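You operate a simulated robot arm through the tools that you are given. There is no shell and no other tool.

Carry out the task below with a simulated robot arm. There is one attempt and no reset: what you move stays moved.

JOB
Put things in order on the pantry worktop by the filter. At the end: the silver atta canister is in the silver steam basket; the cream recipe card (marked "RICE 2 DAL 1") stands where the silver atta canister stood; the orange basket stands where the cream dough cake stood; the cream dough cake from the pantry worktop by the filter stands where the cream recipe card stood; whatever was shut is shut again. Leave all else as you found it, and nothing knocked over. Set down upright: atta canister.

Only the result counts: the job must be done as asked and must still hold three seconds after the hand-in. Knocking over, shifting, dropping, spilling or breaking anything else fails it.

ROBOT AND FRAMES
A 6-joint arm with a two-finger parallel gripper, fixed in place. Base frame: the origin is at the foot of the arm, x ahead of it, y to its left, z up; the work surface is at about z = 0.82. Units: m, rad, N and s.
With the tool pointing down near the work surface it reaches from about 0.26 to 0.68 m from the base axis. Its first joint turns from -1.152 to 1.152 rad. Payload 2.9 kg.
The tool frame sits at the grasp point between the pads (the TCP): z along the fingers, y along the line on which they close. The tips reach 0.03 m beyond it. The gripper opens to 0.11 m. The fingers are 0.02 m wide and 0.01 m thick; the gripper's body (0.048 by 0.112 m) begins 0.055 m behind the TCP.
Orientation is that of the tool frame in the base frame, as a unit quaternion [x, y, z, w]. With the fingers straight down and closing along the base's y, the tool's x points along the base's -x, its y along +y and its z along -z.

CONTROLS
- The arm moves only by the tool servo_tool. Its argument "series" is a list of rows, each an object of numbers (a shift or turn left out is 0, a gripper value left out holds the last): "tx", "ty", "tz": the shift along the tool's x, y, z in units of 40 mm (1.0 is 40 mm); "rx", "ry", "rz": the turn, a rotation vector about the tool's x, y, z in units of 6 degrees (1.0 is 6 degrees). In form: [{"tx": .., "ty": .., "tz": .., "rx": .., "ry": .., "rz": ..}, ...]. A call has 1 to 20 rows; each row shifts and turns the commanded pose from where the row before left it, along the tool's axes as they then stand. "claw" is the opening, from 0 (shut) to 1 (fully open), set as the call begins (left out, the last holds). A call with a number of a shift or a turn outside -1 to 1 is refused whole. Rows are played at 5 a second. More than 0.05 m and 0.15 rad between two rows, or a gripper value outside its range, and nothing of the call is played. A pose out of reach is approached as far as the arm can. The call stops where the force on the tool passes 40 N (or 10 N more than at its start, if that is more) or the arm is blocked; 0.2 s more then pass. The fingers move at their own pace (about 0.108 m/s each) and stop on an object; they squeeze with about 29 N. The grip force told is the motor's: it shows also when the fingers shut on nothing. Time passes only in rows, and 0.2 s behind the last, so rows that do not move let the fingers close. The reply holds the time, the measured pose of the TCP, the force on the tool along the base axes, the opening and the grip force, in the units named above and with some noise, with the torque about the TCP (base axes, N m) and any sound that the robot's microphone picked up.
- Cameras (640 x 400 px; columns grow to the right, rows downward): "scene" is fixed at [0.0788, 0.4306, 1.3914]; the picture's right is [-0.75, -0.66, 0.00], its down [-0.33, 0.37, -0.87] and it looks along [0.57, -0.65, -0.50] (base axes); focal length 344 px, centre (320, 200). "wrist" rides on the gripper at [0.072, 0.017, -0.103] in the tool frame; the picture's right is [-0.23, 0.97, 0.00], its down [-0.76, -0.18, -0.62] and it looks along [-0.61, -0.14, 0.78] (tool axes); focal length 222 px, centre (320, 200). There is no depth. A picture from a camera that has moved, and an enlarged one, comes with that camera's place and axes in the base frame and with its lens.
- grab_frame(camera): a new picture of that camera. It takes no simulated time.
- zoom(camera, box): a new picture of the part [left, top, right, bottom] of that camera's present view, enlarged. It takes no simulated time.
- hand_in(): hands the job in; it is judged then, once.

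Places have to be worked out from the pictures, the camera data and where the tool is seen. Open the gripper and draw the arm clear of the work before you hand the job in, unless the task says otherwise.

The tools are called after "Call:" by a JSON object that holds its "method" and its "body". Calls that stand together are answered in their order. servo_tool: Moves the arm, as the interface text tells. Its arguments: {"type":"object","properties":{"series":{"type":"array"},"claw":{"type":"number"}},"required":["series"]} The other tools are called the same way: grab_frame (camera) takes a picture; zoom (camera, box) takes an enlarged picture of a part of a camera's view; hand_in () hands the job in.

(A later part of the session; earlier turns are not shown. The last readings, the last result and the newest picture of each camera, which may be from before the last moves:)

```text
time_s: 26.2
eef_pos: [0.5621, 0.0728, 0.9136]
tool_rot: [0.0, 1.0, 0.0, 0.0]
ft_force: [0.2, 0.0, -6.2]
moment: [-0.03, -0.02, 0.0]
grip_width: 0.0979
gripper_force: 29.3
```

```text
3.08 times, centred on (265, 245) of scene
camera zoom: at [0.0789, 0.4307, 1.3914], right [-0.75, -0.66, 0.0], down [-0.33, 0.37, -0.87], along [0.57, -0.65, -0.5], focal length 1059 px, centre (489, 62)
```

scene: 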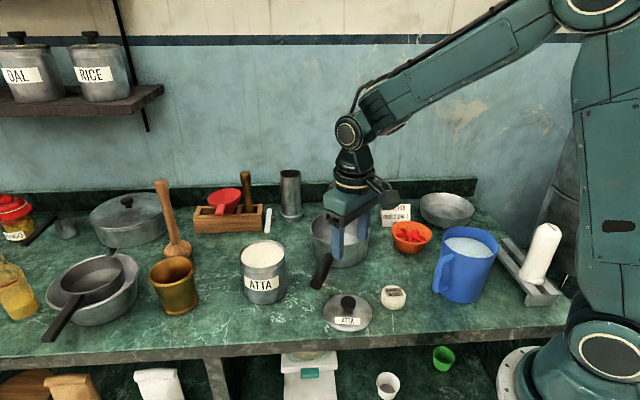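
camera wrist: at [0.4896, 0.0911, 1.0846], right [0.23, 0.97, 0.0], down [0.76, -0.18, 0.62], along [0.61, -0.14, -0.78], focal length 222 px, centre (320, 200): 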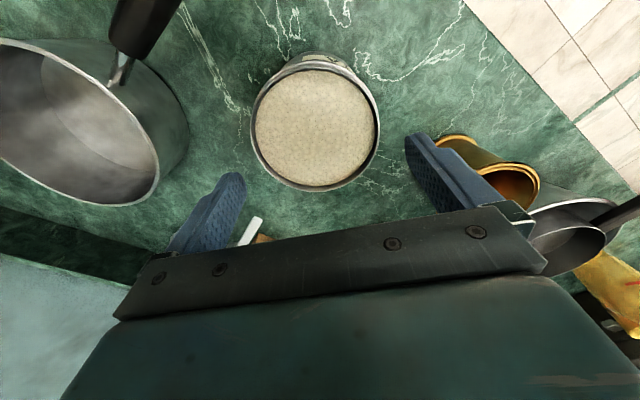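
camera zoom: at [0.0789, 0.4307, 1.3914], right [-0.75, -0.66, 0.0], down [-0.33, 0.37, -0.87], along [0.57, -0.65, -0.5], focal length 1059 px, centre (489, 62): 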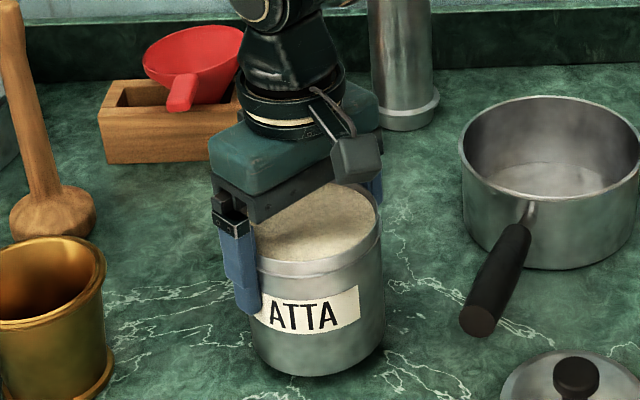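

The canister lifts cleanly (about 6 N, grip 98 mm). I'm raising it and carrying it at a safe height towards the basket, stopping short to get a better look at it.

Call:
{"method": "servo_tool", "body": {"series": [{"tz": -0.5}, {"tz": -0.8}, {"tz": -0.9}, {"tz": -0.9}, {"tz": -0.6}, {"tx": 0.1, "ty": -0.4}, {"tx": 0.2, "ty": -0.8}, {"tx": 0.23, "ty": -0.93}, {"tx": 0.23, "ty": -0.93}, {"tx": 0.23, "ty": -0.93}, {"tx": 0.23, "ty": -0.93}, {"tx": 0.23, "ty": -0.93}, {"tx": 0.23, "ty": -0.93}, {"tx": 0.23, "ty": -0.93}, {"tx": 0.23, "ty": -0.93}, {"tx": 0.23, "ty": -0.93}, {"tx": 0.2, "ty": -0.8}, {"tx": 0.1, "ty": -0.4}, {}]}}

Call:
{"method": "grab_frame", "body": {"camera": "wrist"}}

Call:
{"method": "grab_frame", "body": {"camera": "scene"}}

```text
time_s: 30.2
eef_pos: [0.4547, -0.3583, 1.0599]
tool_rot: [0.0, 1.0, 0.0, 0.0]
ft_force: [-0.2, 0.0, -5.9]
moment: [-0.01, 0.03, 0.02]
grip_width: 0.0979
gripper_force: 29.1
```

```text
taken
camera wrist: at [0.382, -0.341, 1.1627], right [0.23, 0.97, 0.0], down [0.76, -0.18, 0.62], along [0.61, -0.14, -0.78], focal length 222 px, centre (320, 200)
```

wrist: 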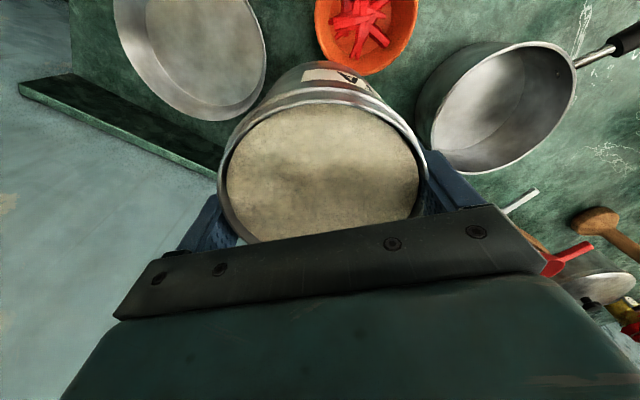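

```text
taken
```

scene: 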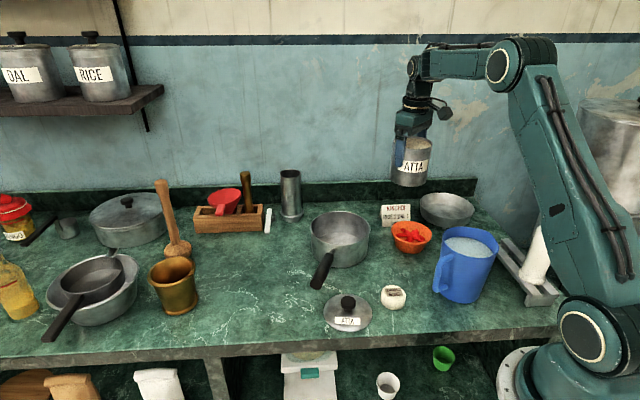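

I need an unobstructed view of the basket. I'll shift back so that it shows to the left of the carried canister.

Call:
{"method": "servo_tool", "body": {"series": [{"tx": 0.6, "ty": 0.45}, {"tx": 0.6, "ty": 0.45}, {"tx": 0.6, "ty": 0.45}, {"tx": 0.6, "ty": 0.45}, {}]}}

Call:
{"method": "grab_frame", "body": {"camera": "wrist"}}

Call:
{"method": "zoom", "body": {"camera": "wrist", "box": [80, 40, 340, 220]}}

```text
time_s: 31.4
eef_pos: [0.3613, -0.2829, 1.0596]
tool_rot: [-0.001, 1.0, 0.0, 0.0]
ft_force: [0.2, 0.8, -5.2]
moment: [-0.01, -0.04, 0.01]
grip_width: 0.0976
gripper_force: 28.4
```

```text
taken
camera wrist: at [0.2891, -0.2669, 1.1609], right [0.23, 0.97, 0.0], down [0.76, -0.18, 0.62], along [0.61, -0.14, -0.78], focal length 222 px, centre (320, 200)
```

wrist: 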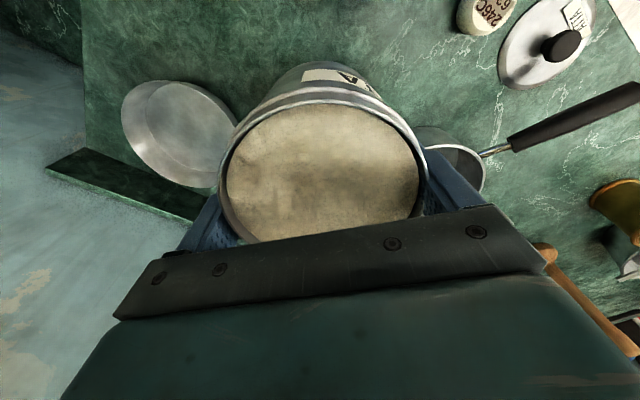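

```text
2.22 times, centred on (210, 130) of wrist
camera zoom: at [0.2891, -0.2669, 1.1609], right [0.23, 0.97, 0.0], down [0.76, -0.18, 0.62], along [0.61, -0.14, -0.78], focal length 494 px, centre (564, 356)
```

zoom: 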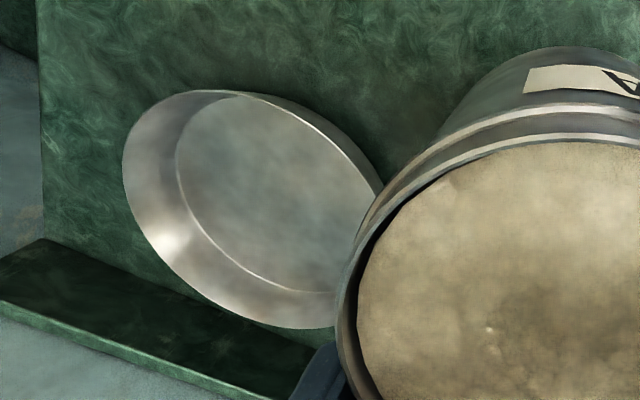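

Back-projecting the rim puts the basket centre at about (0.376, -0.487), with the rim at z ≈ 0.86 and radius ≈ 0.082. I'm moving above it, allowing about 5 mm for the canister's x-offset in the grip, and lowering partway.

Call:
{"method": "servo_tool", "body": {"series": [{"tx": -0.05, "ty": -0.4}, {"tx": -0.1, "ty": -0.85}, {"tx": -0.12, "ty": -0.9}, {"tx": -0.12, "ty": -0.9}, {"tx": -0.1, "ty": -0.9}, {"tx": -0.05, "ty": -0.7}, {"ty": -0.365}, {"tz": 0.5}, {"tz": 0.7}, {"tz": 0.7}, {"tz": 0.5}, {}]}}

Call:
{"method": "zoom", "body": {"camera": "scene", "box": [370, 110, 520, 240]}}

Call:
{"method": "grab_frame", "body": {"camera": "wrist"}}

```text
time_s: 34.0
eef_pos: [0.3791, -0.4875, 0.9648]
tool_rot: [0.0, 1.0, 0.0, 0.0]
ft_force: [0.5, 0.3, -5.4]
moment: [-0.01, -0.01, -0.01]
grip_width: 0.0979
gripper_force: 29.1
```

```text
3.08 times, centred on (445, 175) of scene
camera zoom: at [0.0788, 0.4306, 1.3914], right [-0.75, -0.66, 0.0], down [-0.33, 0.37, -0.87], along [0.57, -0.65, -0.5], focal length 1059 px, centre (-65, 277)
```

zoom: 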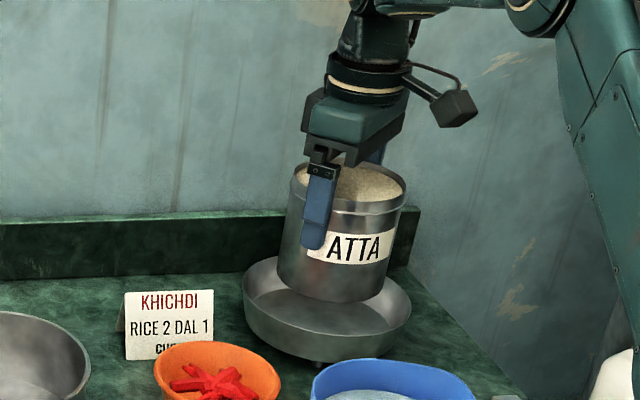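

```text
taken
camera wrist: at [0.3067, -0.4713, 1.0678], right [0.23, 0.97, 0.0], down [0.76, -0.18, 0.62], along [0.61, -0.14, -0.78], focal length 222 px, centre (320, 200)
```

wrist: 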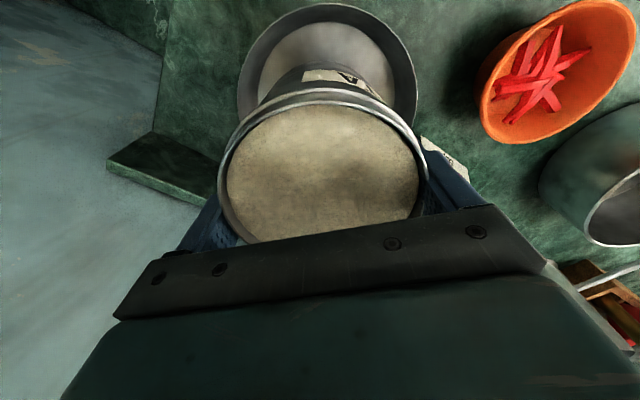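

The canister lines up well over the basket in both views. I'll lower it in, then take small steps until it touches down.

Call:
{"method": "servo_tool", "body": {"series": [{"tz": 0.4}, {"tz": 0.4}, {"tz": 0.2}, {}]}}

Call:
{"method": "zoom", "body": {"camera": "scene", "box": [400, 140, 500, 240]}}

Call:
{"method": "grab_frame", "body": {"camera": "wrist"}}

```text
time_s: 35.0
eef_pos: [0.379, -0.4865, 0.9251]
tool_rot: [0.0, 1.0, 0.001, 0.0]
ft_force: [0.0, 0.3, -5.1]
moment: [0.0, 0.0, 0.01]
grip_width: 0.098
gripper_force: 29.1
```

```text
4.00 times, centred on (450, 190) of scene
camera zoom: at [0.0788, 0.4306, 1.3914], right [-0.75, -0.66, 0.0], down [-0.33, 0.37, -0.87], along [0.57, -0.65, -0.5], focal length 1376 px, centre (-200, 240)
```

zoom: 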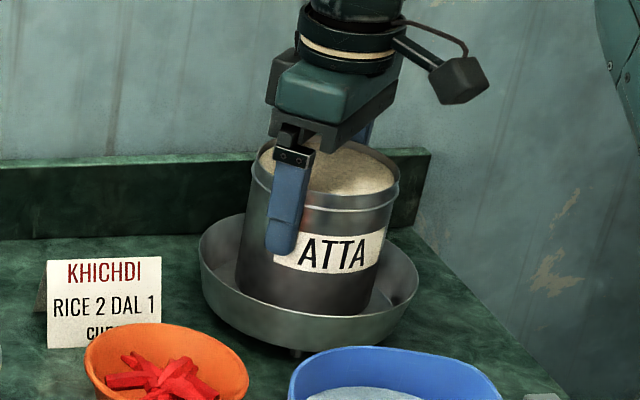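

```text
taken
camera wrist: at [0.3065, -0.4705, 1.0277], right [0.23, 0.97, 0.0], down [0.76, -0.18, 0.62], along [0.61, -0.14, -0.78], focal length 222 px, centre (320, 200)
```

wrist: 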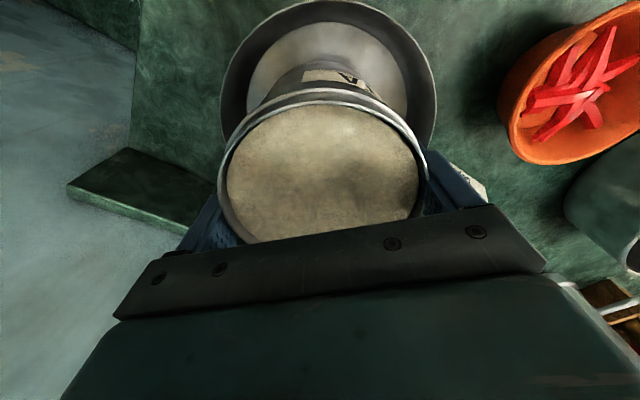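

Centred in the basket. I'm stepping down until the load comes off.

Call:
{"method": "servo_tool", "body": {"series": [{"tz": 0.06}, {"tz": 0.06}, {}]}}

Call:
{"method": "servo_tool", "body": {"series": [{"tz": 0.05}, {}]}}

Call:
{"method": "servo_tool", "body": {"series": [{"tz": 0.05}, {}]}}

```text
time_s: 35.8
eef_pos: [0.3806, -0.4874, 0.922]
tool_rot: [0.0, 1.0, 0.0, 0.0]
ft_force: [1.1, -0.8, -5.7]
moment: [0.03, -0.03, 0.02]
grip_width: 0.0977
gripper_force: 29.1
```

```text
time_s: 36.4
eef_pos: [0.3803, -0.4871, 0.9189]
tool_rot: [0.0, 1.0, 0.0, 0.0]
ft_force: [0.3, -0.2, -6.3]
moment: [-0.02, -0.02, 0.02]
grip_width: 0.0977
gripper_force: 28.6
```

```text
time_s: 37.0
eef_pos: [0.3811, -0.4862, 0.9191]
tool_rot: [0.0, 1.0, -0.001, 0.001]
ft_force: [-1.3, 3.4, 10.6]
moment: [0.76, 0.46, -0.03]
grip_width: 0.0978
gripper_force: 29.0
```

Touched down (net about 16 N up) at a base height of z ≈ 0.833, with some moment. I'm checking how it sits before releasing.

Call:
{"method": "zoom", "body": {"camera": "scene", "box": [410, 160, 490, 230]}}

Call:
{"method": "zoom", "body": {"camera": "wrist", "box": [200, 0, 460, 180]}}

```text
5.71 times, centred on (450, 195) of scene
camera zoom: at [0.0786, 0.4309, 1.3913], right [-0.75, -0.66, 0.0], down [-0.33, 0.37, -0.87], along [0.57, -0.65, -0.5], focal length 1966 px, centre (-423, 229)
```

zoom: 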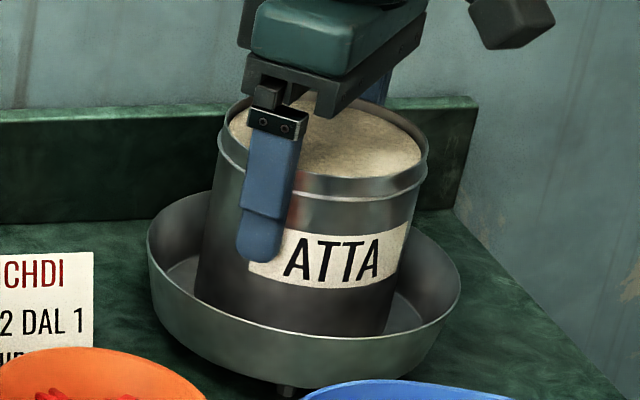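

```text
2.22 times, centred on (330, 90) of wrist
camera zoom: at [0.3074, -0.4703, 1.0204], right [0.23, 0.97, 0.0], down [0.76, -0.18, 0.62], along [0.61, -0.14, -0.78], focal length 494 px, centre (298, 444)
```

zoom: 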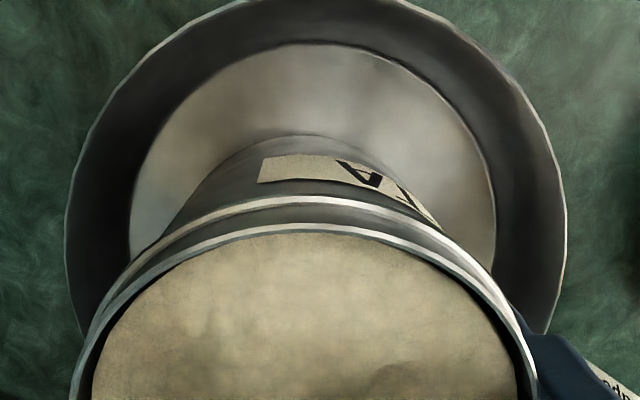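

The canister is centred on the basket floor with even margins. I'll ease off the press slightly, then open just enough to release.

Call:
{"method": "servo_tool", "body": {"series": [{"tz": -0.02}, {}]}}

Call:
{"method": "servo_tool", "body": {"series": [{}, {}, {}], "claw": 1}}

Call:
{"method": "zoom", "body": {"camera": "scene", "box": [410, 160, 490, 230]}}

```text
time_s: 37.6
eef_pos: [0.3813, -0.4877, 0.9181]
tool_rot: [0.0, 1.0, -0.001, 0.001]
ft_force: [-0.8, 1.8, 14.3]
moment: [0.57, 0.33, 0.03]
grip_width: 0.0979
gripper_force: 29.2
```

```text
time_s: 38.4
eef_pos: [0.3798, -0.4873, 0.918]
tool_rot: [-0.001, 1.0, 0.0, 0.0]
ft_force: [-0.1, 0.2, -0.1]
moment: [0.0, 0.03, 0.02]
grip_width: 0.1101
gripper_force: 0.1
```

```text
5.71 times, centred on (450, 195) of scene
camera zoom: at [0.0788, 0.4306, 1.3914], right [-0.75, -0.66, 0.0], down [-0.33, 0.37, -0.87], along [0.57, -0.65, -0.5], focal length 1966 px, centre (-423, 229)
```

zoom: 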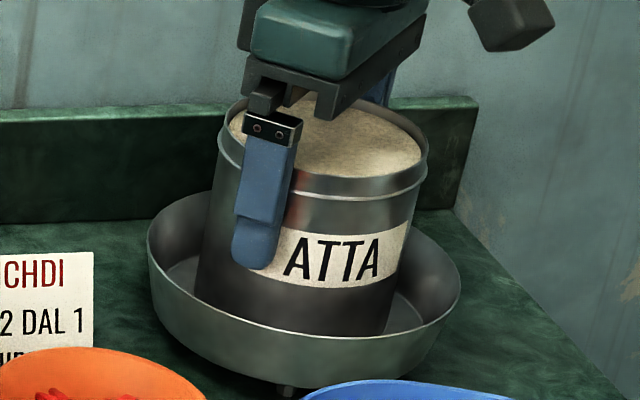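

Released and standing upright in the basket. I'm rising straight up, then going back for the lid.

Call:
{"method": "servo_tool", "body": {"series": [{"tz": -0.4}, {"tz": -0.7}, {"tz": -0.8}, {"tz": -0.8}, {"tz": -0.6}, {}]}}

Call:
{"method": "grab_frame", "body": {"camera": "wrist"}}

Call:
{"method": "grab_frame", "body": {"camera": "scene"}}

```text
time_s: 39.8
eef_pos: [0.3802, -0.4847, 1.0492]
tool_rot: [0.0, 1.0, 0.0, -0.001]
ft_force: [-0.6, 0.3, 0.2]
moment: [0.01, -0.03, 0.01]
grip_width: 0.11
gripper_force: 0.2
```

```text
taken
camera wrist: at [0.3071, -0.4692, 1.1497], right [0.23, 0.97, 0.0], down [0.76, -0.18, 0.62], along [0.61, -0.14, -0.78], focal length 222 px, centre (320, 200)
```

wrist: 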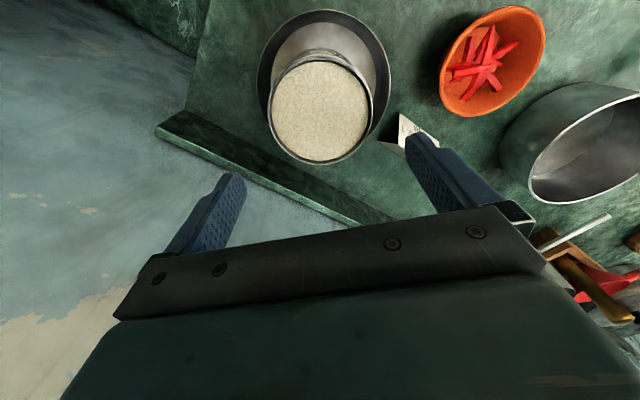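

```text
taken
```

scene: 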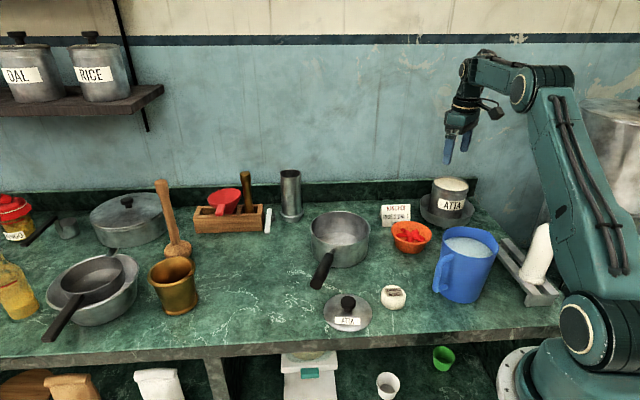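

Canister sits centred in the basket. I'm now moving back above the lid at (0.378, 0.002).

Call:
{"method": "servo_tool", "body": {"series": [{"ty": 0.5}, {"ty": 0.9}, {"ty": 0.98, "tx": 0.01}, {"ty": 0.98, "tx": 0.01}, {"ty": 0.98, "tx": 0.01}, {"ty": 0.98, "tx": 0.01}, {"ty": 0.98, "tx": 0.01}, {"ty": 0.98, "tx": 0.01}, {"ty": 0.98, "tx": 0.01}, {"ty": 0.98}, {"ty": 0.98}, {"ty": 0.98}, {"ty": 0.7}, {"ty": 0.335}, {"tz": 0.7}, {"tz": 0.8}, {"tz": 0.8}, {}], "claw": 0.6}}

Call:
{"method": "grab_frame", "body": {"camera": "wrist"}}

Call:
{"method": "zoom", "body": {"camera": "scene", "box": [290, 220, 430, 340]}}

```text
time_s: 43.6
eef_pos: [0.377, 0.0027, 0.9557]
tool_rot: [0.0, 1.0, 0.0, 0.001]
ft_force: [-0.2, -0.5, -0.3]
moment: [0.0, -0.03, -0.01]
grip_width: 0.0663
gripper_force: 0.2
```

```text
taken
camera wrist: at [0.3048, 0.0185, 1.0583], right [0.23, 0.97, 0.0], down [0.76, -0.18, 0.62], along [0.61, -0.14, -0.78], focal length 222 px, centre (320, 200)
```

wrist: 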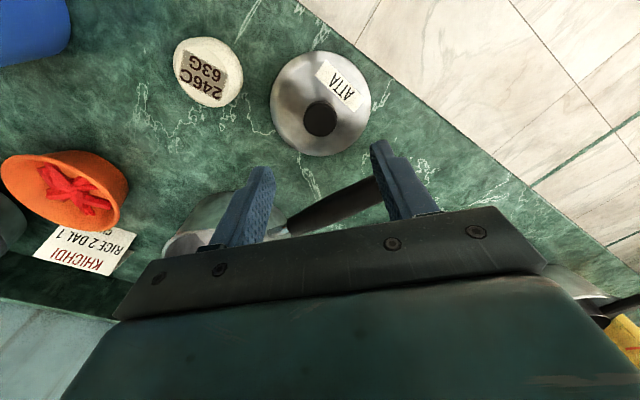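

```text
3.33 times, centred on (360, 280) of scene
camera zoom: at [0.0788, 0.4306, 1.3914], right [-0.75, -0.66, 0.0], down [-0.33, 0.37, -0.87], along [0.57, -0.65, -0.5], focal length 1147 px, centre (187, -67)
```

zoom: 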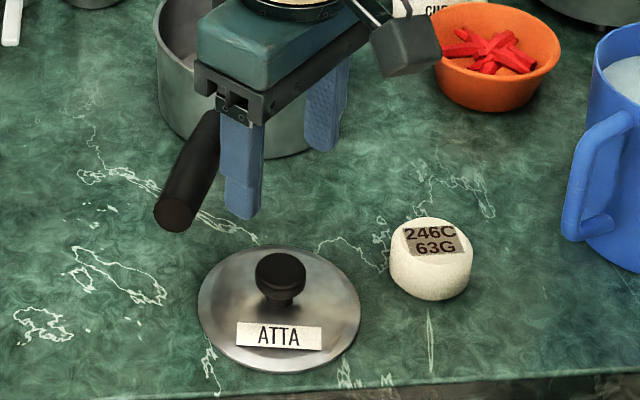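

Descending onto the knob at the same pose where I released it.

Call:
{"method": "servo_tool", "body": {"series": [{"tz": 0.6}, {"tz": 0.6}, {"tz": 0.6}, {"tz": 0.4}, {"tz": 0.13}, {}]}}

Call:
{"method": "servo_tool", "body": {"series": [{}, {}, {}], "claw": 0}}

Call:
{"method": "servo_tool", "body": {"series": [{"tz": -0.2}, {"tz": -0.6}, {"tz": -0.9}, {"tz": -0.9}, {}]}}

Call:
{"method": "zoom", "body": {"camera": "scene", "box": [290, 180, 430, 340]}}

```text
time_s: 45.0
eef_pos: [0.3782, 0.0007, 0.8637]
tool_rot: [0.0, 1.0, 0.0, 0.0]
ft_force: [0.3, 0.3, -0.7]
moment: [-0.03, -0.04, -0.03]
grip_width: 0.0662
gripper_force: 0.0
```

```text
time_s: 45.8
eef_pos: [0.3775, 0.0016, 0.8653]
tool_rot: [0.0, 1.0, 0.0, 0.0]
ft_force: [-0.5, -1.1, 0.3]
moment: [0.01, 0.0, 0.01]
grip_width: 0.0294
gripper_force: 29.1
```

```text
time_s: 47.0
eef_pos: [0.3796, 0.0009, 0.97]
tool_rot: [0.0, 1.0, 0.0, 0.0]
ft_force: [-0.2, 1.0, -0.1]
moment: [0.01, 0.02, -0.02]
grip_width: 0.0293
gripper_force: 29.3
```

```text
2.50 times, centred on (360, 260) of scene
camera zoom: at [0.0788, 0.4306, 1.3914], right [-0.75, -0.66, 0.0], down [-0.33, 0.37, -0.87], along [0.57, -0.65, -0.5], focal length 860 px, centre (220, 50)
```

zoom: 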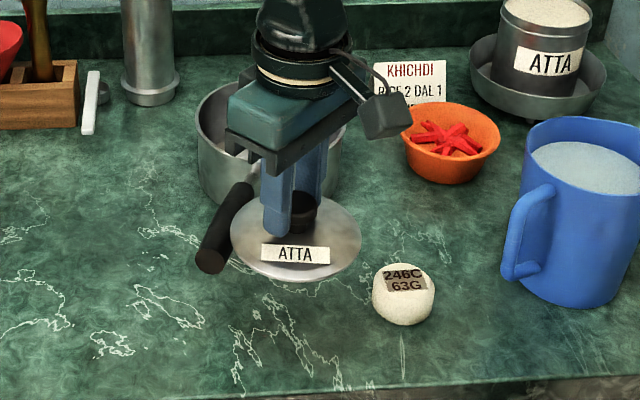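

Lid held. I'm raising it and carrying it over to the canister at the same TCP position used to release the body.

Call:
{"method": "servo_tool", "body": {"series": [{"tz": -0.8}, {"tz": -0.9}, {"tz": -0.6}, {"ty": -0.5}, {"ty": -0.9}, {"ty": -0.98, "tx": -0.01}, {"ty": -0.98, "tx": -0.01}, {"ty": -0.98, "tx": -0.01}, {"ty": -0.98, "tx": -0.01}, {"ty": -0.98, "tx": -0.01}, {"ty": -0.98, "tx": -0.01}, {"ty": -0.98, "tx": -0.01}, {"ty": -0.98}, {"ty": -0.98}, {"ty": -0.98}, {"ty": -0.7}, {"ty": -0.335}, {"tz": 0.6}, {"tz": 0.4}, {}]}}

Call:
{"method": "zoom", "body": {"camera": "scene", "box": [400, 110, 500, 240]}}

Call:
{"method": "zoom", "body": {"camera": "wrist", "box": [180, 0, 460, 220]}}

```text
time_s: 51.2
eef_pos: [0.3799, -0.4883, 1.019]
tool_rot: [0.0, 1.0, 0.0, 0.001]
ft_force: [-0.1, -0.5, -0.5]
moment: [0.0, -0.03, 0.0]
grip_width: 0.0292
gripper_force: 29.2
```

```text
3.08 times, centred on (450, 175) of scene
camera zoom: at [0.0788, 0.4306, 1.3914], right [-0.75, -0.66, 0.0], down [-0.33, 0.37, -0.87], along [0.57, -0.65, -0.5], focal length 1059 px, centre (-80, 277)
```

zoom: 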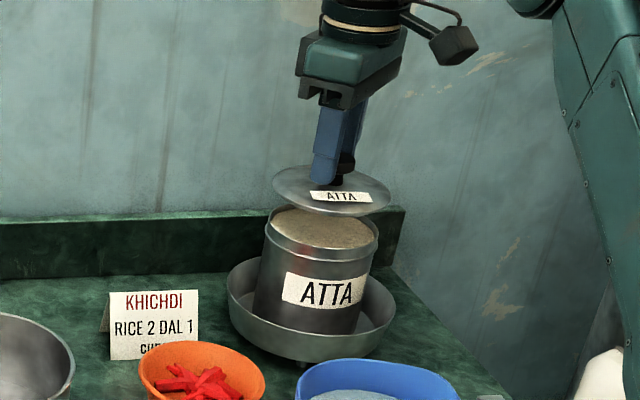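

```text
1.82 times, centred on (320, 110) of wrist
camera zoom: at [0.3072, -0.4707, 1.1211], right [0.23, 0.97, 0.0], down [0.76, -0.18, 0.62], along [0.61, -0.14, -0.78], focal length 404 px, centre (320, 364)
```

zoom: 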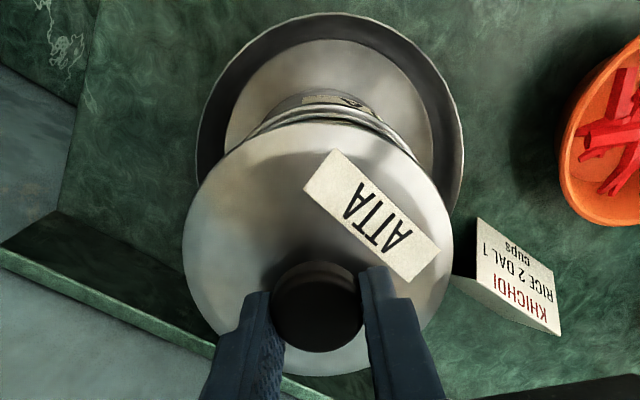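

Lid is right above the canister. I'm lowering to just above the expected seat (TCP ≈ 0.986).

Call:
{"method": "servo_tool", "body": {"series": [{"tz": 0.4}, {"tz": 0.3}, {"tz": 0.1}, {}]}}

Call:
{"method": "zoom", "body": {"camera": "scene", "box": [410, 150, 490, 230]}}

```text
time_s: 52.2
eef_pos: [0.381, -0.4866, 0.9864]
tool_rot: [0.0, 1.0, -0.001, 0.0]
ft_force: [0.7, -0.6, -1.1]
moment: [0.02, -0.03, -0.03]
grip_width: 0.0293
gripper_force: 29.1
```

```text
5.00 times, centred on (450, 190) of scene
camera zoom: at [0.0788, 0.4306, 1.3914], right [-0.75, -0.66, 0.0], down [-0.33, 0.37, -0.87], along [0.57, -0.65, -0.5], focal length 1720 px, centre (-330, 250)
```

zoom: 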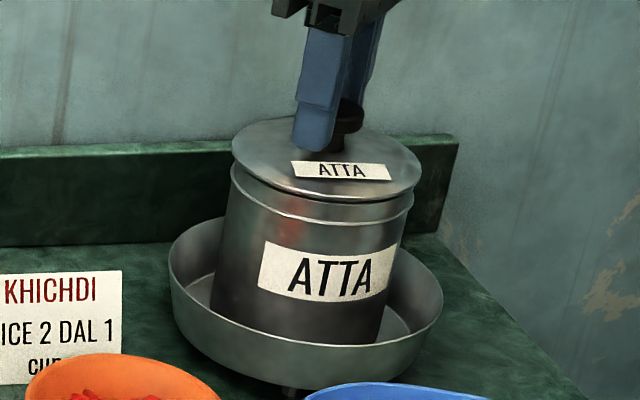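

Lid is aligned with the rim and just above it. I'm pressing down in small steps and listening for the snap.

Call:
{"method": "servo_tool", "body": {"series": [{"tz": 0.05}, {"tz": 0.05}, {}]}}

Call:
{"method": "servo_tool", "body": {"series": [{"tz": 0.05}, {}]}}

Call:
{"method": "zoom", "body": {"camera": "scene", "box": [410, 150, 490, 230]}}

```text
time_s: 53.0
eef_pos: [0.3819, -0.4862, 0.9842]
tool_rot: [0.0, 1.0, -0.001, 0.001]
ft_force: [-1.4, 0.2, 11.7]
moment: [0.05, 0.2, 0.03]
grip_width: 0.0292
gripper_force: 29.1
```

```text
time_s: 53.6
eef_pos: [0.3814, -0.4859, 0.9834]
tool_rot: [0.001, 1.0, -0.002, 0.001]
ft_force: [-4.7, 2.8, 30.3]
moment: [0.17, 0.59, -0.01]
grip_width: 0.0292
gripper_force: 29.1
```

```text
5.00 times, centred on (450, 190) of scene
camera zoom: at [0.0783, 0.4312, 1.3912], right [-0.75, -0.66, 0.0], down [-0.33, 0.37, -0.87], along [0.57, -0.65, -0.5], focal length 1720 px, centre (-330, 250)
```

zoom: 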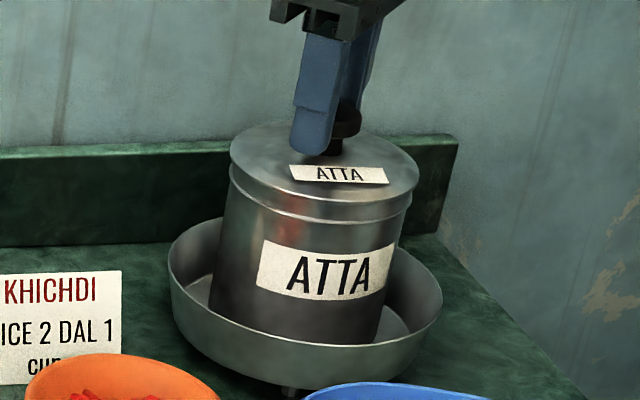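

Seated with about 30 N press but no snap heard. I'm looking closer at the lid seam.

Call:
{"method": "zoom", "body": {"camera": "scene", "box": [430, 165, 480, 205]}}

Call:
{"method": "zoom", "body": {"camera": "wrist", "box": [200, 20, 440, 200]}}

```text
10.00 times, centred on (455, 185) of scene
camera zoom: at [0.0783, 0.4312, 1.3912], right [-0.75, -0.66, 0.0], down [-0.33, 0.37, -0.87], along [0.57, -0.65, -0.5], focal length 3441 px, centre (-1030, 350)
```

zoom: 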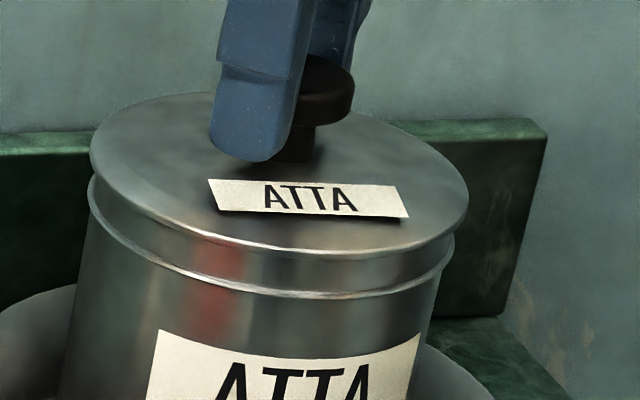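

```text
2.22 times, centred on (320, 110) of wrist
camera zoom: at [0.3081, -0.4695, 1.0864], right [0.23, 0.97, 0.0], down [0.76, -0.18, 0.63], along [0.61, -0.15, -0.78], focal length 494 px, centre (320, 400)
```

zoom: 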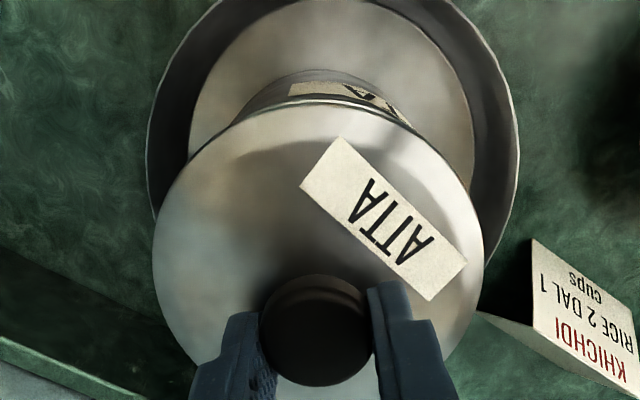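

The lid looks flush and concentric. I'll release the knob and check how it settles.

Call:
{"method": "servo_tool", "body": {"series": [{"tz": -0.04}, {}]}}

Call:
{"method": "servo_tool", "body": {"series": [{}, {}, {}], "claw": 0.6}}

Call:
{"method": "zoom", "body": {"camera": "scene", "box": [430, 165, 480, 205]}}

```text
time_s: 54.2
eef_pos: [0.3817, -0.4861, 0.9842]
tool_rot: [0.0, 1.0, -0.001, 0.001]
ft_force: [-3.3, 0.0, 23.5]
moment: [-0.11, -0.04, 0.0]
grip_width: 0.0292
gripper_force: 29.3
```

```text
time_s: 55.0
eef_pos: [0.3818, -0.4861, 0.9815]
tool_rot: [-0.001, 1.0, -0.001, 0.0]
ft_force: [-0.3, -1.0, 0.4]
moment: [0.01, 0.0, 0.01]
grip_width: 0.066
gripper_force: 0.0
heard: snap
```

```text
10.00 times, centred on (455, 185) of scene
camera zoom: at [0.0788, 0.4306, 1.3914], right [-0.75, -0.66, 0.0], down [-0.33, 0.37, -0.87], along [0.57, -0.65, -0.5], focal length 3441 px, centre (-1030, 350)
```

zoom: 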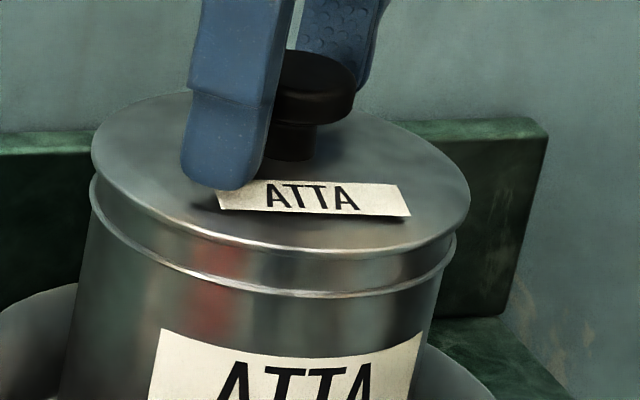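

A snap was heard on release, so the lid is shut. I'm rising and then looking at the recipe card from a better angle.

Call:
{"method": "servo_tool", "body": {"series": [{"tz": -0.3}, {"tz": -0.6}, {"tz": -0.8}, {"tz": -0.8}, {"ty": 0.8}, {"ty": 0.9}, {"ty": 0.8}, {}], "claw": 0.6}}

Call:
{"method": "grab_frame", "body": {"camera": "wrist"}}

Call:
{"method": "zoom", "body": {"camera": "scene", "box": [365, 160, 505, 270]}}

```text
time_s: 56.8
eef_pos: [0.3823, -0.3882, 1.0823]
tool_rot: [0.0, 1.0, 0.0, 0.0]
ft_force: [-0.5, -0.2, -0.6]
moment: [0.02, 0.0, 0.0]
grip_width: 0.066
gripper_force: 0.0
```

```text
taken
camera wrist: at [0.3087, -0.3717, 1.1844], right [0.23, 0.97, 0.0], down [0.76, -0.18, 0.62], along [0.61, -0.14, -0.78], focal length 222 px, centre (320, 200)
```

wrist: 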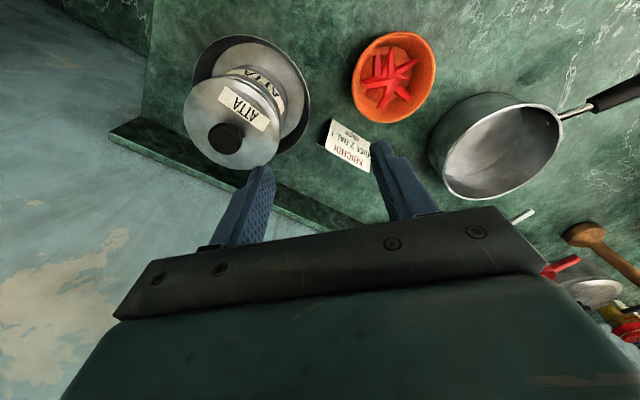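

```text
3.64 times, centred on (435, 215) of scene
camera zoom: at [0.0787, 0.4307, 1.3914], right [-0.75, -0.66, 0.0], down [-0.33, 0.37, -0.87], along [0.57, -0.65, -0.5], focal length 1251 px, centre (-98, 146)
```

zoom: 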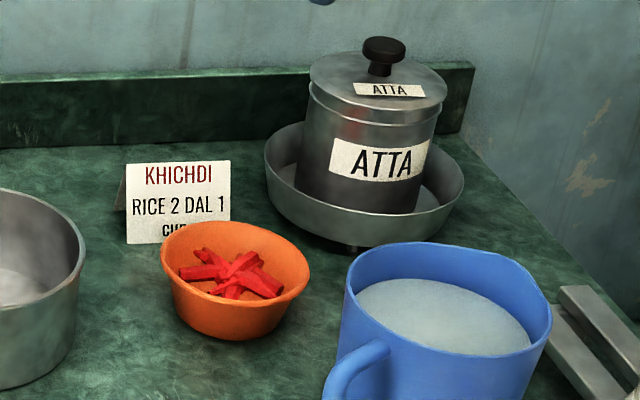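

Atta canister is upright and closed in the basket. I'm now zooming on the card from the wrist camera.

Call:
{"method": "zoom", "body": {"camera": "wrist", "box": [300, 90, 400, 190]}}

Call:
{"method": "zoom", "body": {"camera": "scene", "box": [370, 190, 430, 240]}}

```text
4.00 times, centred on (350, 140) of wrist
camera zoom: at [0.3087, -0.3717, 1.1844], right [0.23, 0.97, 0.0], down [0.76, -0.18, 0.62], along [0.61, -0.14, -0.78], focal length 888 px, centre (200, 440)
```

zoom: 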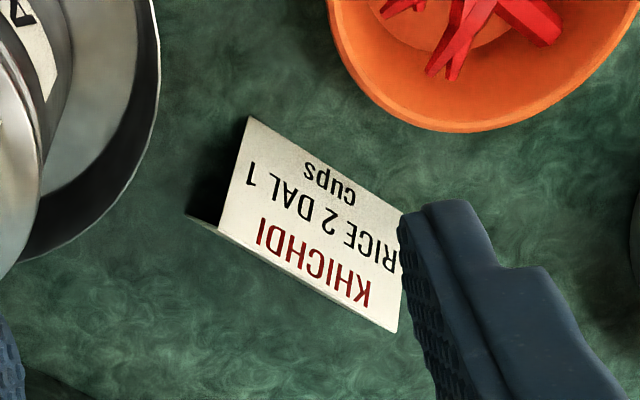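

```text
8.00 times, centred on (400, 215) of scene
camera zoom: at [0.0787, 0.4307, 1.3914], right [-0.75, -0.66, 0.0], down [-0.33, 0.37, -0.87], along [0.57, -0.65, -0.5], focal length 2753 px, centre (-320, 80)
```

zoom: 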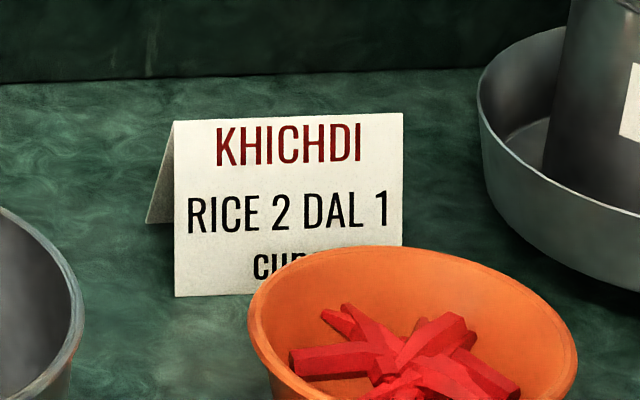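

The card's crest runs from about (0.453, -0.396) to (0.512, -0.335) at z ≈ 0.88, and it is a tent about 0.085 long. I'll yaw the tool 44° so the fingers close along the crest on the tent's ends.

Call:
{"method": "servo_tool", "body": {"series": [{"rz": 0.9163}, {"rz": 0.9163}, {"rz": 0.9163}, {"rz": 0.9163}, {"rz": 0.9163}, {"rz": 0.9163}, {"rz": 0.9163}, {"rz": 0.9163}, {}], "claw": 0.91}}

Call:
{"method": "grab_frame", "body": {"camera": "wrist"}}

Call:
{"method": "grab_frame", "body": {"camera": "scene"}}

```text
time_s: 58.8
eef_pos: [0.3803, -0.3868, 1.0829]
tool_rot: [0.376, 0.927, -0.001, 0.0]
ft_force: [0.2, 0.4, 0.3]
moment: [0.03, 0.01, 0.0]
grip_width: 0.0998
gripper_force: 0.0
```

```text
taken
camera wrist: at [0.3403, -0.325, 1.185], right [0.84, 0.54, 0.0], down [0.42, -0.66, 0.62], along [0.34, -0.52, -0.78], focal length 222 px, centre (320, 200)
```

wrist: 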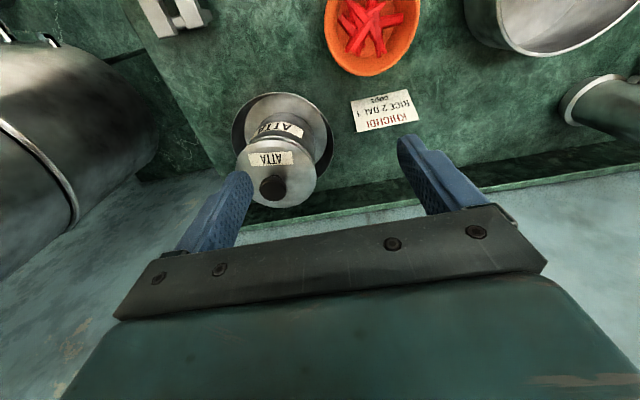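

```text
taken
```

scene: 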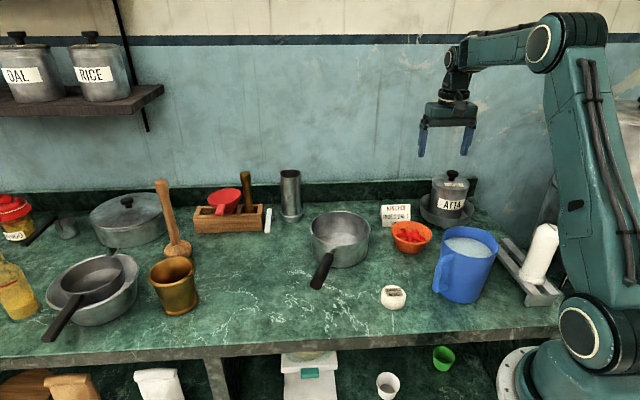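

Call:
{"method": "zoom", "body": {"camera": "wrist", "box": [310, 50, 460, 160]}}

```text
3.64 times, centred on (385, 105) of wrist
camera zoom: at [0.3403, -0.325, 1.185], right [0.84, 0.54, 0.0], down [0.42, -0.66, 0.62], along [0.34, -0.52, -0.78], focal length 808 px, centre (84, 546)
```

zoom: 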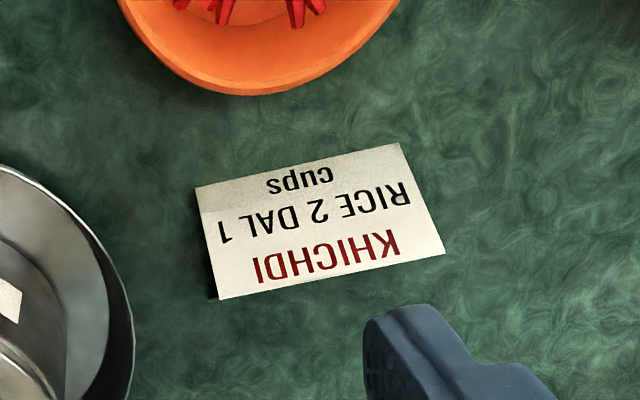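

Refined: card centre is about (0.4825, -0.367), with the crest at about 44.5°. I'm making a final 1.5° yaw trim, moving above it and lowering partway.

Call:
{"method": "servo_tool", "body": {"series": [{"rz": 0.25}, {"tx": -0.474, "ty": 0.72}, {"tx": -0.474, "ty": 0.72}, {"tx": -0.474, "ty": 0.72}, {"tz": 0.8}, {"tz": 0.8}, {"tz": 0.8}, {"tz": 0.6}, {}]}}

Call:
{"method": "grab_frame", "body": {"camera": "wrist"}}

Call:
{"method": "zoom", "body": {"camera": "scene", "box": [360, 130, 480, 250]}}

```text
time_s: 60.8
eef_pos: [0.4839, -0.3661, 0.9628]
tool_rot: [0.387, 0.922, -0.001, 0.0]
ft_force: [-0.2, 0.9, 0.2]
moment: [0.02, 0.02, 0.01]
grip_width: 0.1002
gripper_force: 0.1
```

```text
taken
camera wrist: at [0.4449, -0.3025, 1.0659], right [0.85, 0.52, 0.0], down [0.41, -0.67, 0.62], along [0.32, -0.53, -0.78], focal length 222 px, centre (320, 200)
```

wrist: 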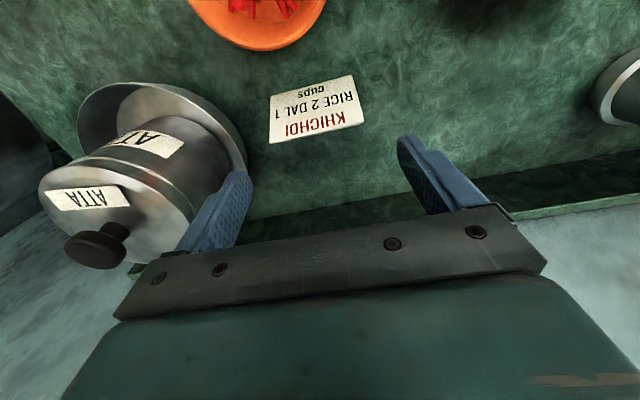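

```text
3.33 times, centred on (420, 190) of scene
camera zoom: at [0.0788, 0.4306, 1.3914], right [-0.75, -0.66, 0.0], down [-0.33, 0.37, -0.87], along [0.57, -0.65, -0.5], focal length 1147 px, centre (-13, 233)
```

zoom: 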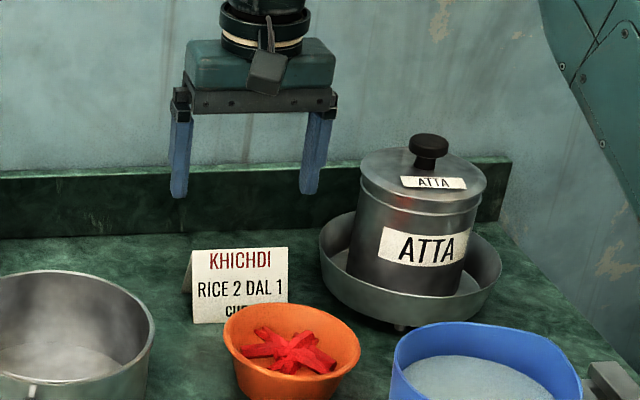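

Both views show the TCP about 3 mm too far along +tool-y. I'll trim that and descend to TCP z ≈ 0.868 around the card ends.

Call:
{"method": "servo_tool", "body": {"series": [{"ty": -0.07}, {"tz": 0.6}, {"tz": 0.6}, {"tz": 0.6}, {"tz": 0.5}, {"tz": 0.09}, {}]}}

Call:
{"method": "zoom", "body": {"camera": "scene", "box": [360, 150, 460, 250]}}

Call:
{"method": "grab_frame", "body": {"camera": "wrist"}}

```text
time_s: 62.4
eef_pos: [0.4825, -0.3675, 0.8659]
tool_rot: [0.387, 0.922, 0.0, -0.001]
ft_force: [-0.1, -0.5, -0.6]
moment: [-0.02, 0.01, 0.01]
grip_width: 0.0999
gripper_force: 0.1
```

```text
4.00 times, centred on (410, 200) of scene
camera zoom: at [0.0788, 0.4306, 1.3914], right [-0.75, -0.66, 0.0], down [-0.33, 0.37, -0.87], along [0.57, -0.65, -0.5], focal length 1376 px, centre (-40, 200)
```

zoom: 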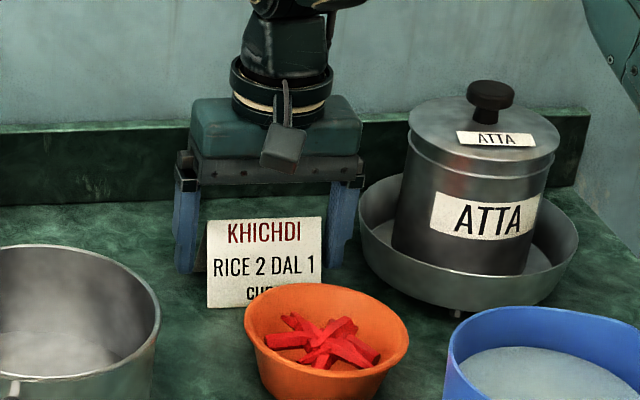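

```text
taken
camera wrist: at [0.4424, -0.3045, 0.9687], right [0.85, 0.52, 0.0], down [0.41, -0.67, 0.62], along [0.32, -0.53, -0.78], focal length 222 px, centre (320, 200)
```

wrist: 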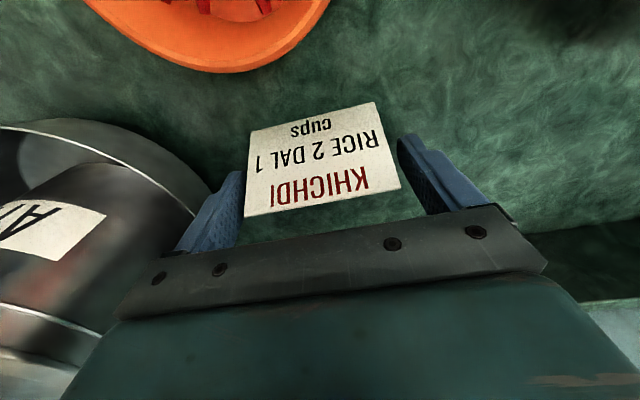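

The fingers straddle the card evenly. I'll close on its ends.

Call:
{"method": "servo_tool", "body": {"series": [{}, {}, {}], "claw": 0}}

Call:
{"method": "zoom", "body": {"camera": "scene", "box": [360, 150, 460, 250]}}

```text
time_s: 63.2
eef_pos: [0.4804, -0.3667, 0.8674]
tool_rot: [0.386, 0.922, 0.0, -0.001]
ft_force: [-0.1, 0.4, -1.0]
moment: [-0.03, 0.04, 0.0]
grip_width: 0.0833
gripper_force: 29.0
```

```text
4.00 times, centred on (410, 200) of scene
camera zoom: at [0.0788, 0.4306, 1.3914], right [-0.75, -0.66, 0.0], down [-0.33, 0.37, -0.87], along [0.57, -0.65, -0.5], focal length 1376 px, centre (-40, 200)
```

zoom: 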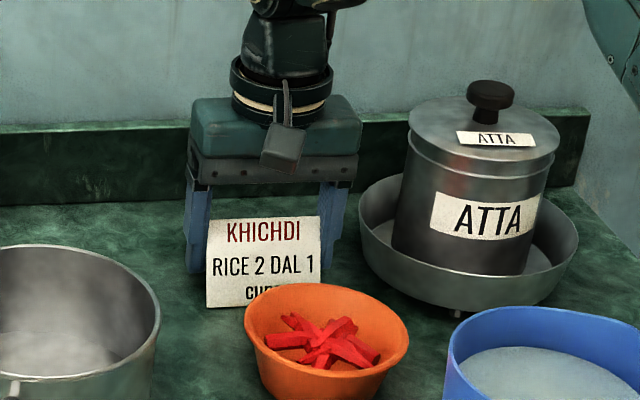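

Grip at 83 mm on the card. I'm lifting a little and checking.

Call:
{"method": "servo_tool", "body": {"series": [{"tz": -0.2}, {"tz": -0.3}, {}]}}

Call:
{"method": "zoom", "body": {"camera": "scene", "box": [360, 140, 460, 250]}}

```text
time_s: 64.0
eef_pos: [0.4803, -0.3691, 0.8881]
tool_rot: [0.386, 0.922, 0.0, 0.001]
ft_force: [-0.4, -0.9, 0.0]
moment: [0.0, 0.04, 0.0]
grip_width: 0.0836
gripper_force: 28.9
```

```text
3.64 times, centred on (410, 195) of scene
camera zoom: at [0.0788, 0.4306, 1.3914], right [-0.75, -0.66, 0.0], down [-0.33, 0.37, -0.87], along [0.57, -0.65, -0.5], focal length 1251 px, centre (-7, 218)
```

zoom: 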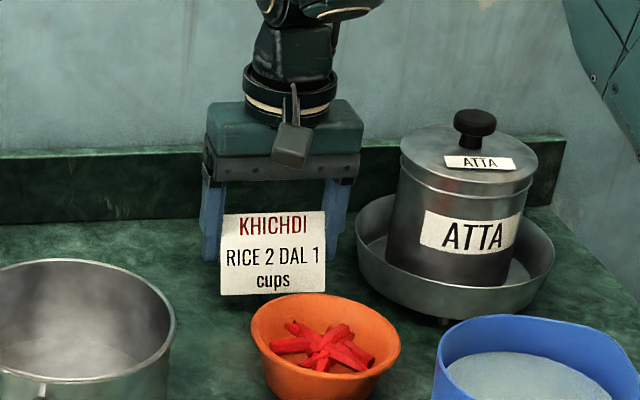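

The card hangs level between the fingers. I'm raising it and carrying it to where the canister stood (0.556, 0.072), keeping its orientation.

Call:
{"method": "servo_tool", "body": {"series": [{"tz": -0.8}, {"tz": -0.95}, {"tz": -0.95}, {"tz": -0.85}, {"tx": 0.5457, "ty": 0.7568}, {"tx": 0.5457, "ty": 0.7568}, {"tx": 0.5457, "ty": 0.7568}, {"tx": 0.5457, "ty": 0.7568}, {"tx": 0.5457, "ty": 0.7568}, {"tx": 0.5457, "ty": 0.7568}, {"tx": 0.5457, "ty": 0.7568}, {"tx": 0.5457, "ty": 0.7568}, {"tx": 0.5457, "ty": 0.7568}, {"tx": 0.5457, "ty": 0.7568}, {"tx": 0.5457, "ty": 0.7568}, {"tx": 0.5457, "ty": 0.7568}, {"tz": 0.7}, {"tz": 0.8}, {"tz": 0.8}, {}]}}

Call:
{"method": "zoom", "body": {"camera": "scene", "box": [200, 160, 340, 310]}}

Call:
{"method": "grab_frame", "body": {"camera": "wrist"}}

```text
time_s: 68.2
eef_pos: [0.5583, 0.0757, 0.9351]
tool_rot: [0.387, 0.922, 0.001, 0.001]
ft_force: [-0.1, 1.1, 0.2]
moment: [0.03, -0.02, -0.01]
grip_width: 0.0835
gripper_force: 29.2
```

```text
2.67 times, centred on (270, 235) of scene
camera zoom: at [0.0788, 0.4306, 1.3914], right [-0.75, -0.66, 0.0], down [-0.33, 0.37, -0.87], along [0.57, -0.65, -0.5], focal length 918 px, centre (453, 107)
```

zoom: 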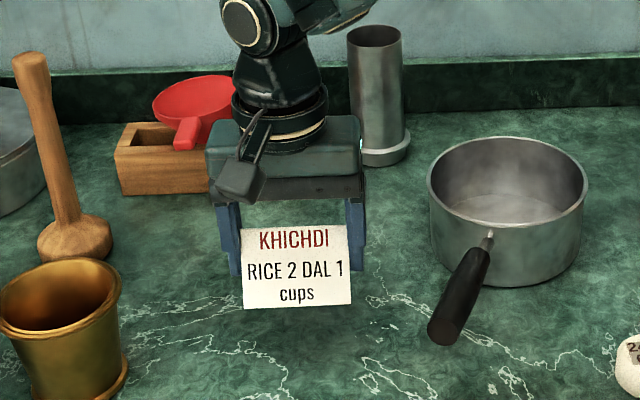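

```text
taken
camera wrist: at [0.5179, 0.1385, 1.0373], right [0.85, 0.52, 0.0], down [0.41, -0.67, 0.62], along [0.32, -0.53, -0.78], focal length 222 px, centre (320, 200)
```

wrist: 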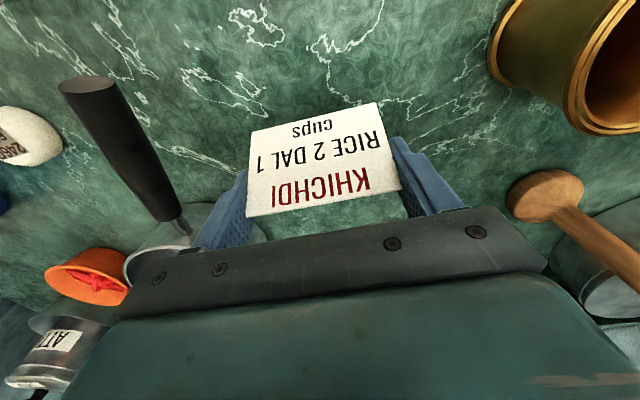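

Card over the old canister spot. I'm lowering it to the worktop.

Call:
{"method": "servo_tool", "body": {"series": [{"tz": 0.5}, {"tz": 0.5}, {"tz": 0.4}, {"tz": 0.25}, {}]}}

Call:
{"method": "servo_tool", "body": {"series": [{"tz": 0.05}, {}]}}

Call:
{"method": "zoom", "body": {"camera": "scene", "box": [220, 190, 320, 310]}}

```text
time_s: 69.4
eef_pos: [0.5577, 0.0738, 0.8722]
tool_rot: [0.387, 0.922, 0.001, 0.0]
ft_force: [-0.3, 0.3, 0.1]
moment: [0.0, 0.01, -0.01]
grip_width: 0.0835
gripper_force: 29.3
```

```text
time_s: 70.0
eef_pos: [0.5562, 0.0721, 0.8701]
tool_rot: [0.386, 0.922, 0.0, 0.0]
ft_force: [-0.2, 1.2, 0.1]
moment: [0.01, 0.0, 0.01]
grip_width: 0.0836
gripper_force: 28.6
```

```text
3.33 times, centred on (270, 250) of scene
camera zoom: at [0.0788, 0.4306, 1.3914], right [-0.75, -0.66, 0.0], down [-0.33, 0.37, -0.87], along [0.57, -0.65, -0.5], focal length 1147 px, centre (487, 33)
```

zoom: 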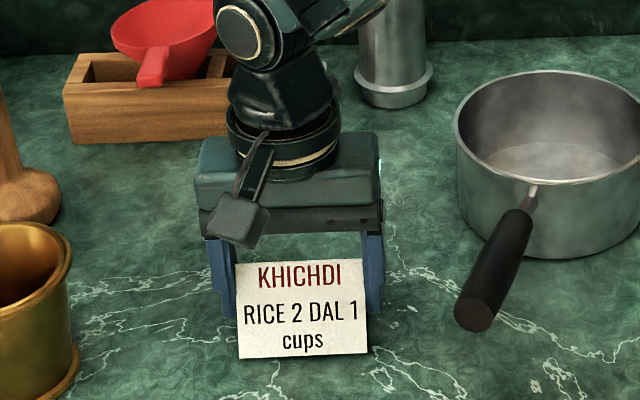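

Call:
{"method": "servo_tool", "body": {"series": [{"tz": 0.04}, {}]}}

Call:
{"method": "servo_tool", "body": {"series": [{"tz": 0.025}, {}]}}

```text
time_s: 70.6
eef_pos: [0.5567, 0.0734, 0.8683]
tool_rot: [0.386, 0.922, 0.0, 0.0]
ft_force: [-0.6, 1.1, 0.0]
moment: [-0.01, 0.02, 0.0]
grip_width: 0.0835
gripper_force: 28.9
```

```text
time_s: 71.2
eef_pos: [0.5572, 0.0741, 0.8662]
tool_rot: [0.386, 0.922, 0.0, 0.0]
ft_force: [0.6, 0.4, 0.1]
moment: [0.01, 0.01, -0.01]
grip_width: 0.0834
gripper_force: 29.1
```

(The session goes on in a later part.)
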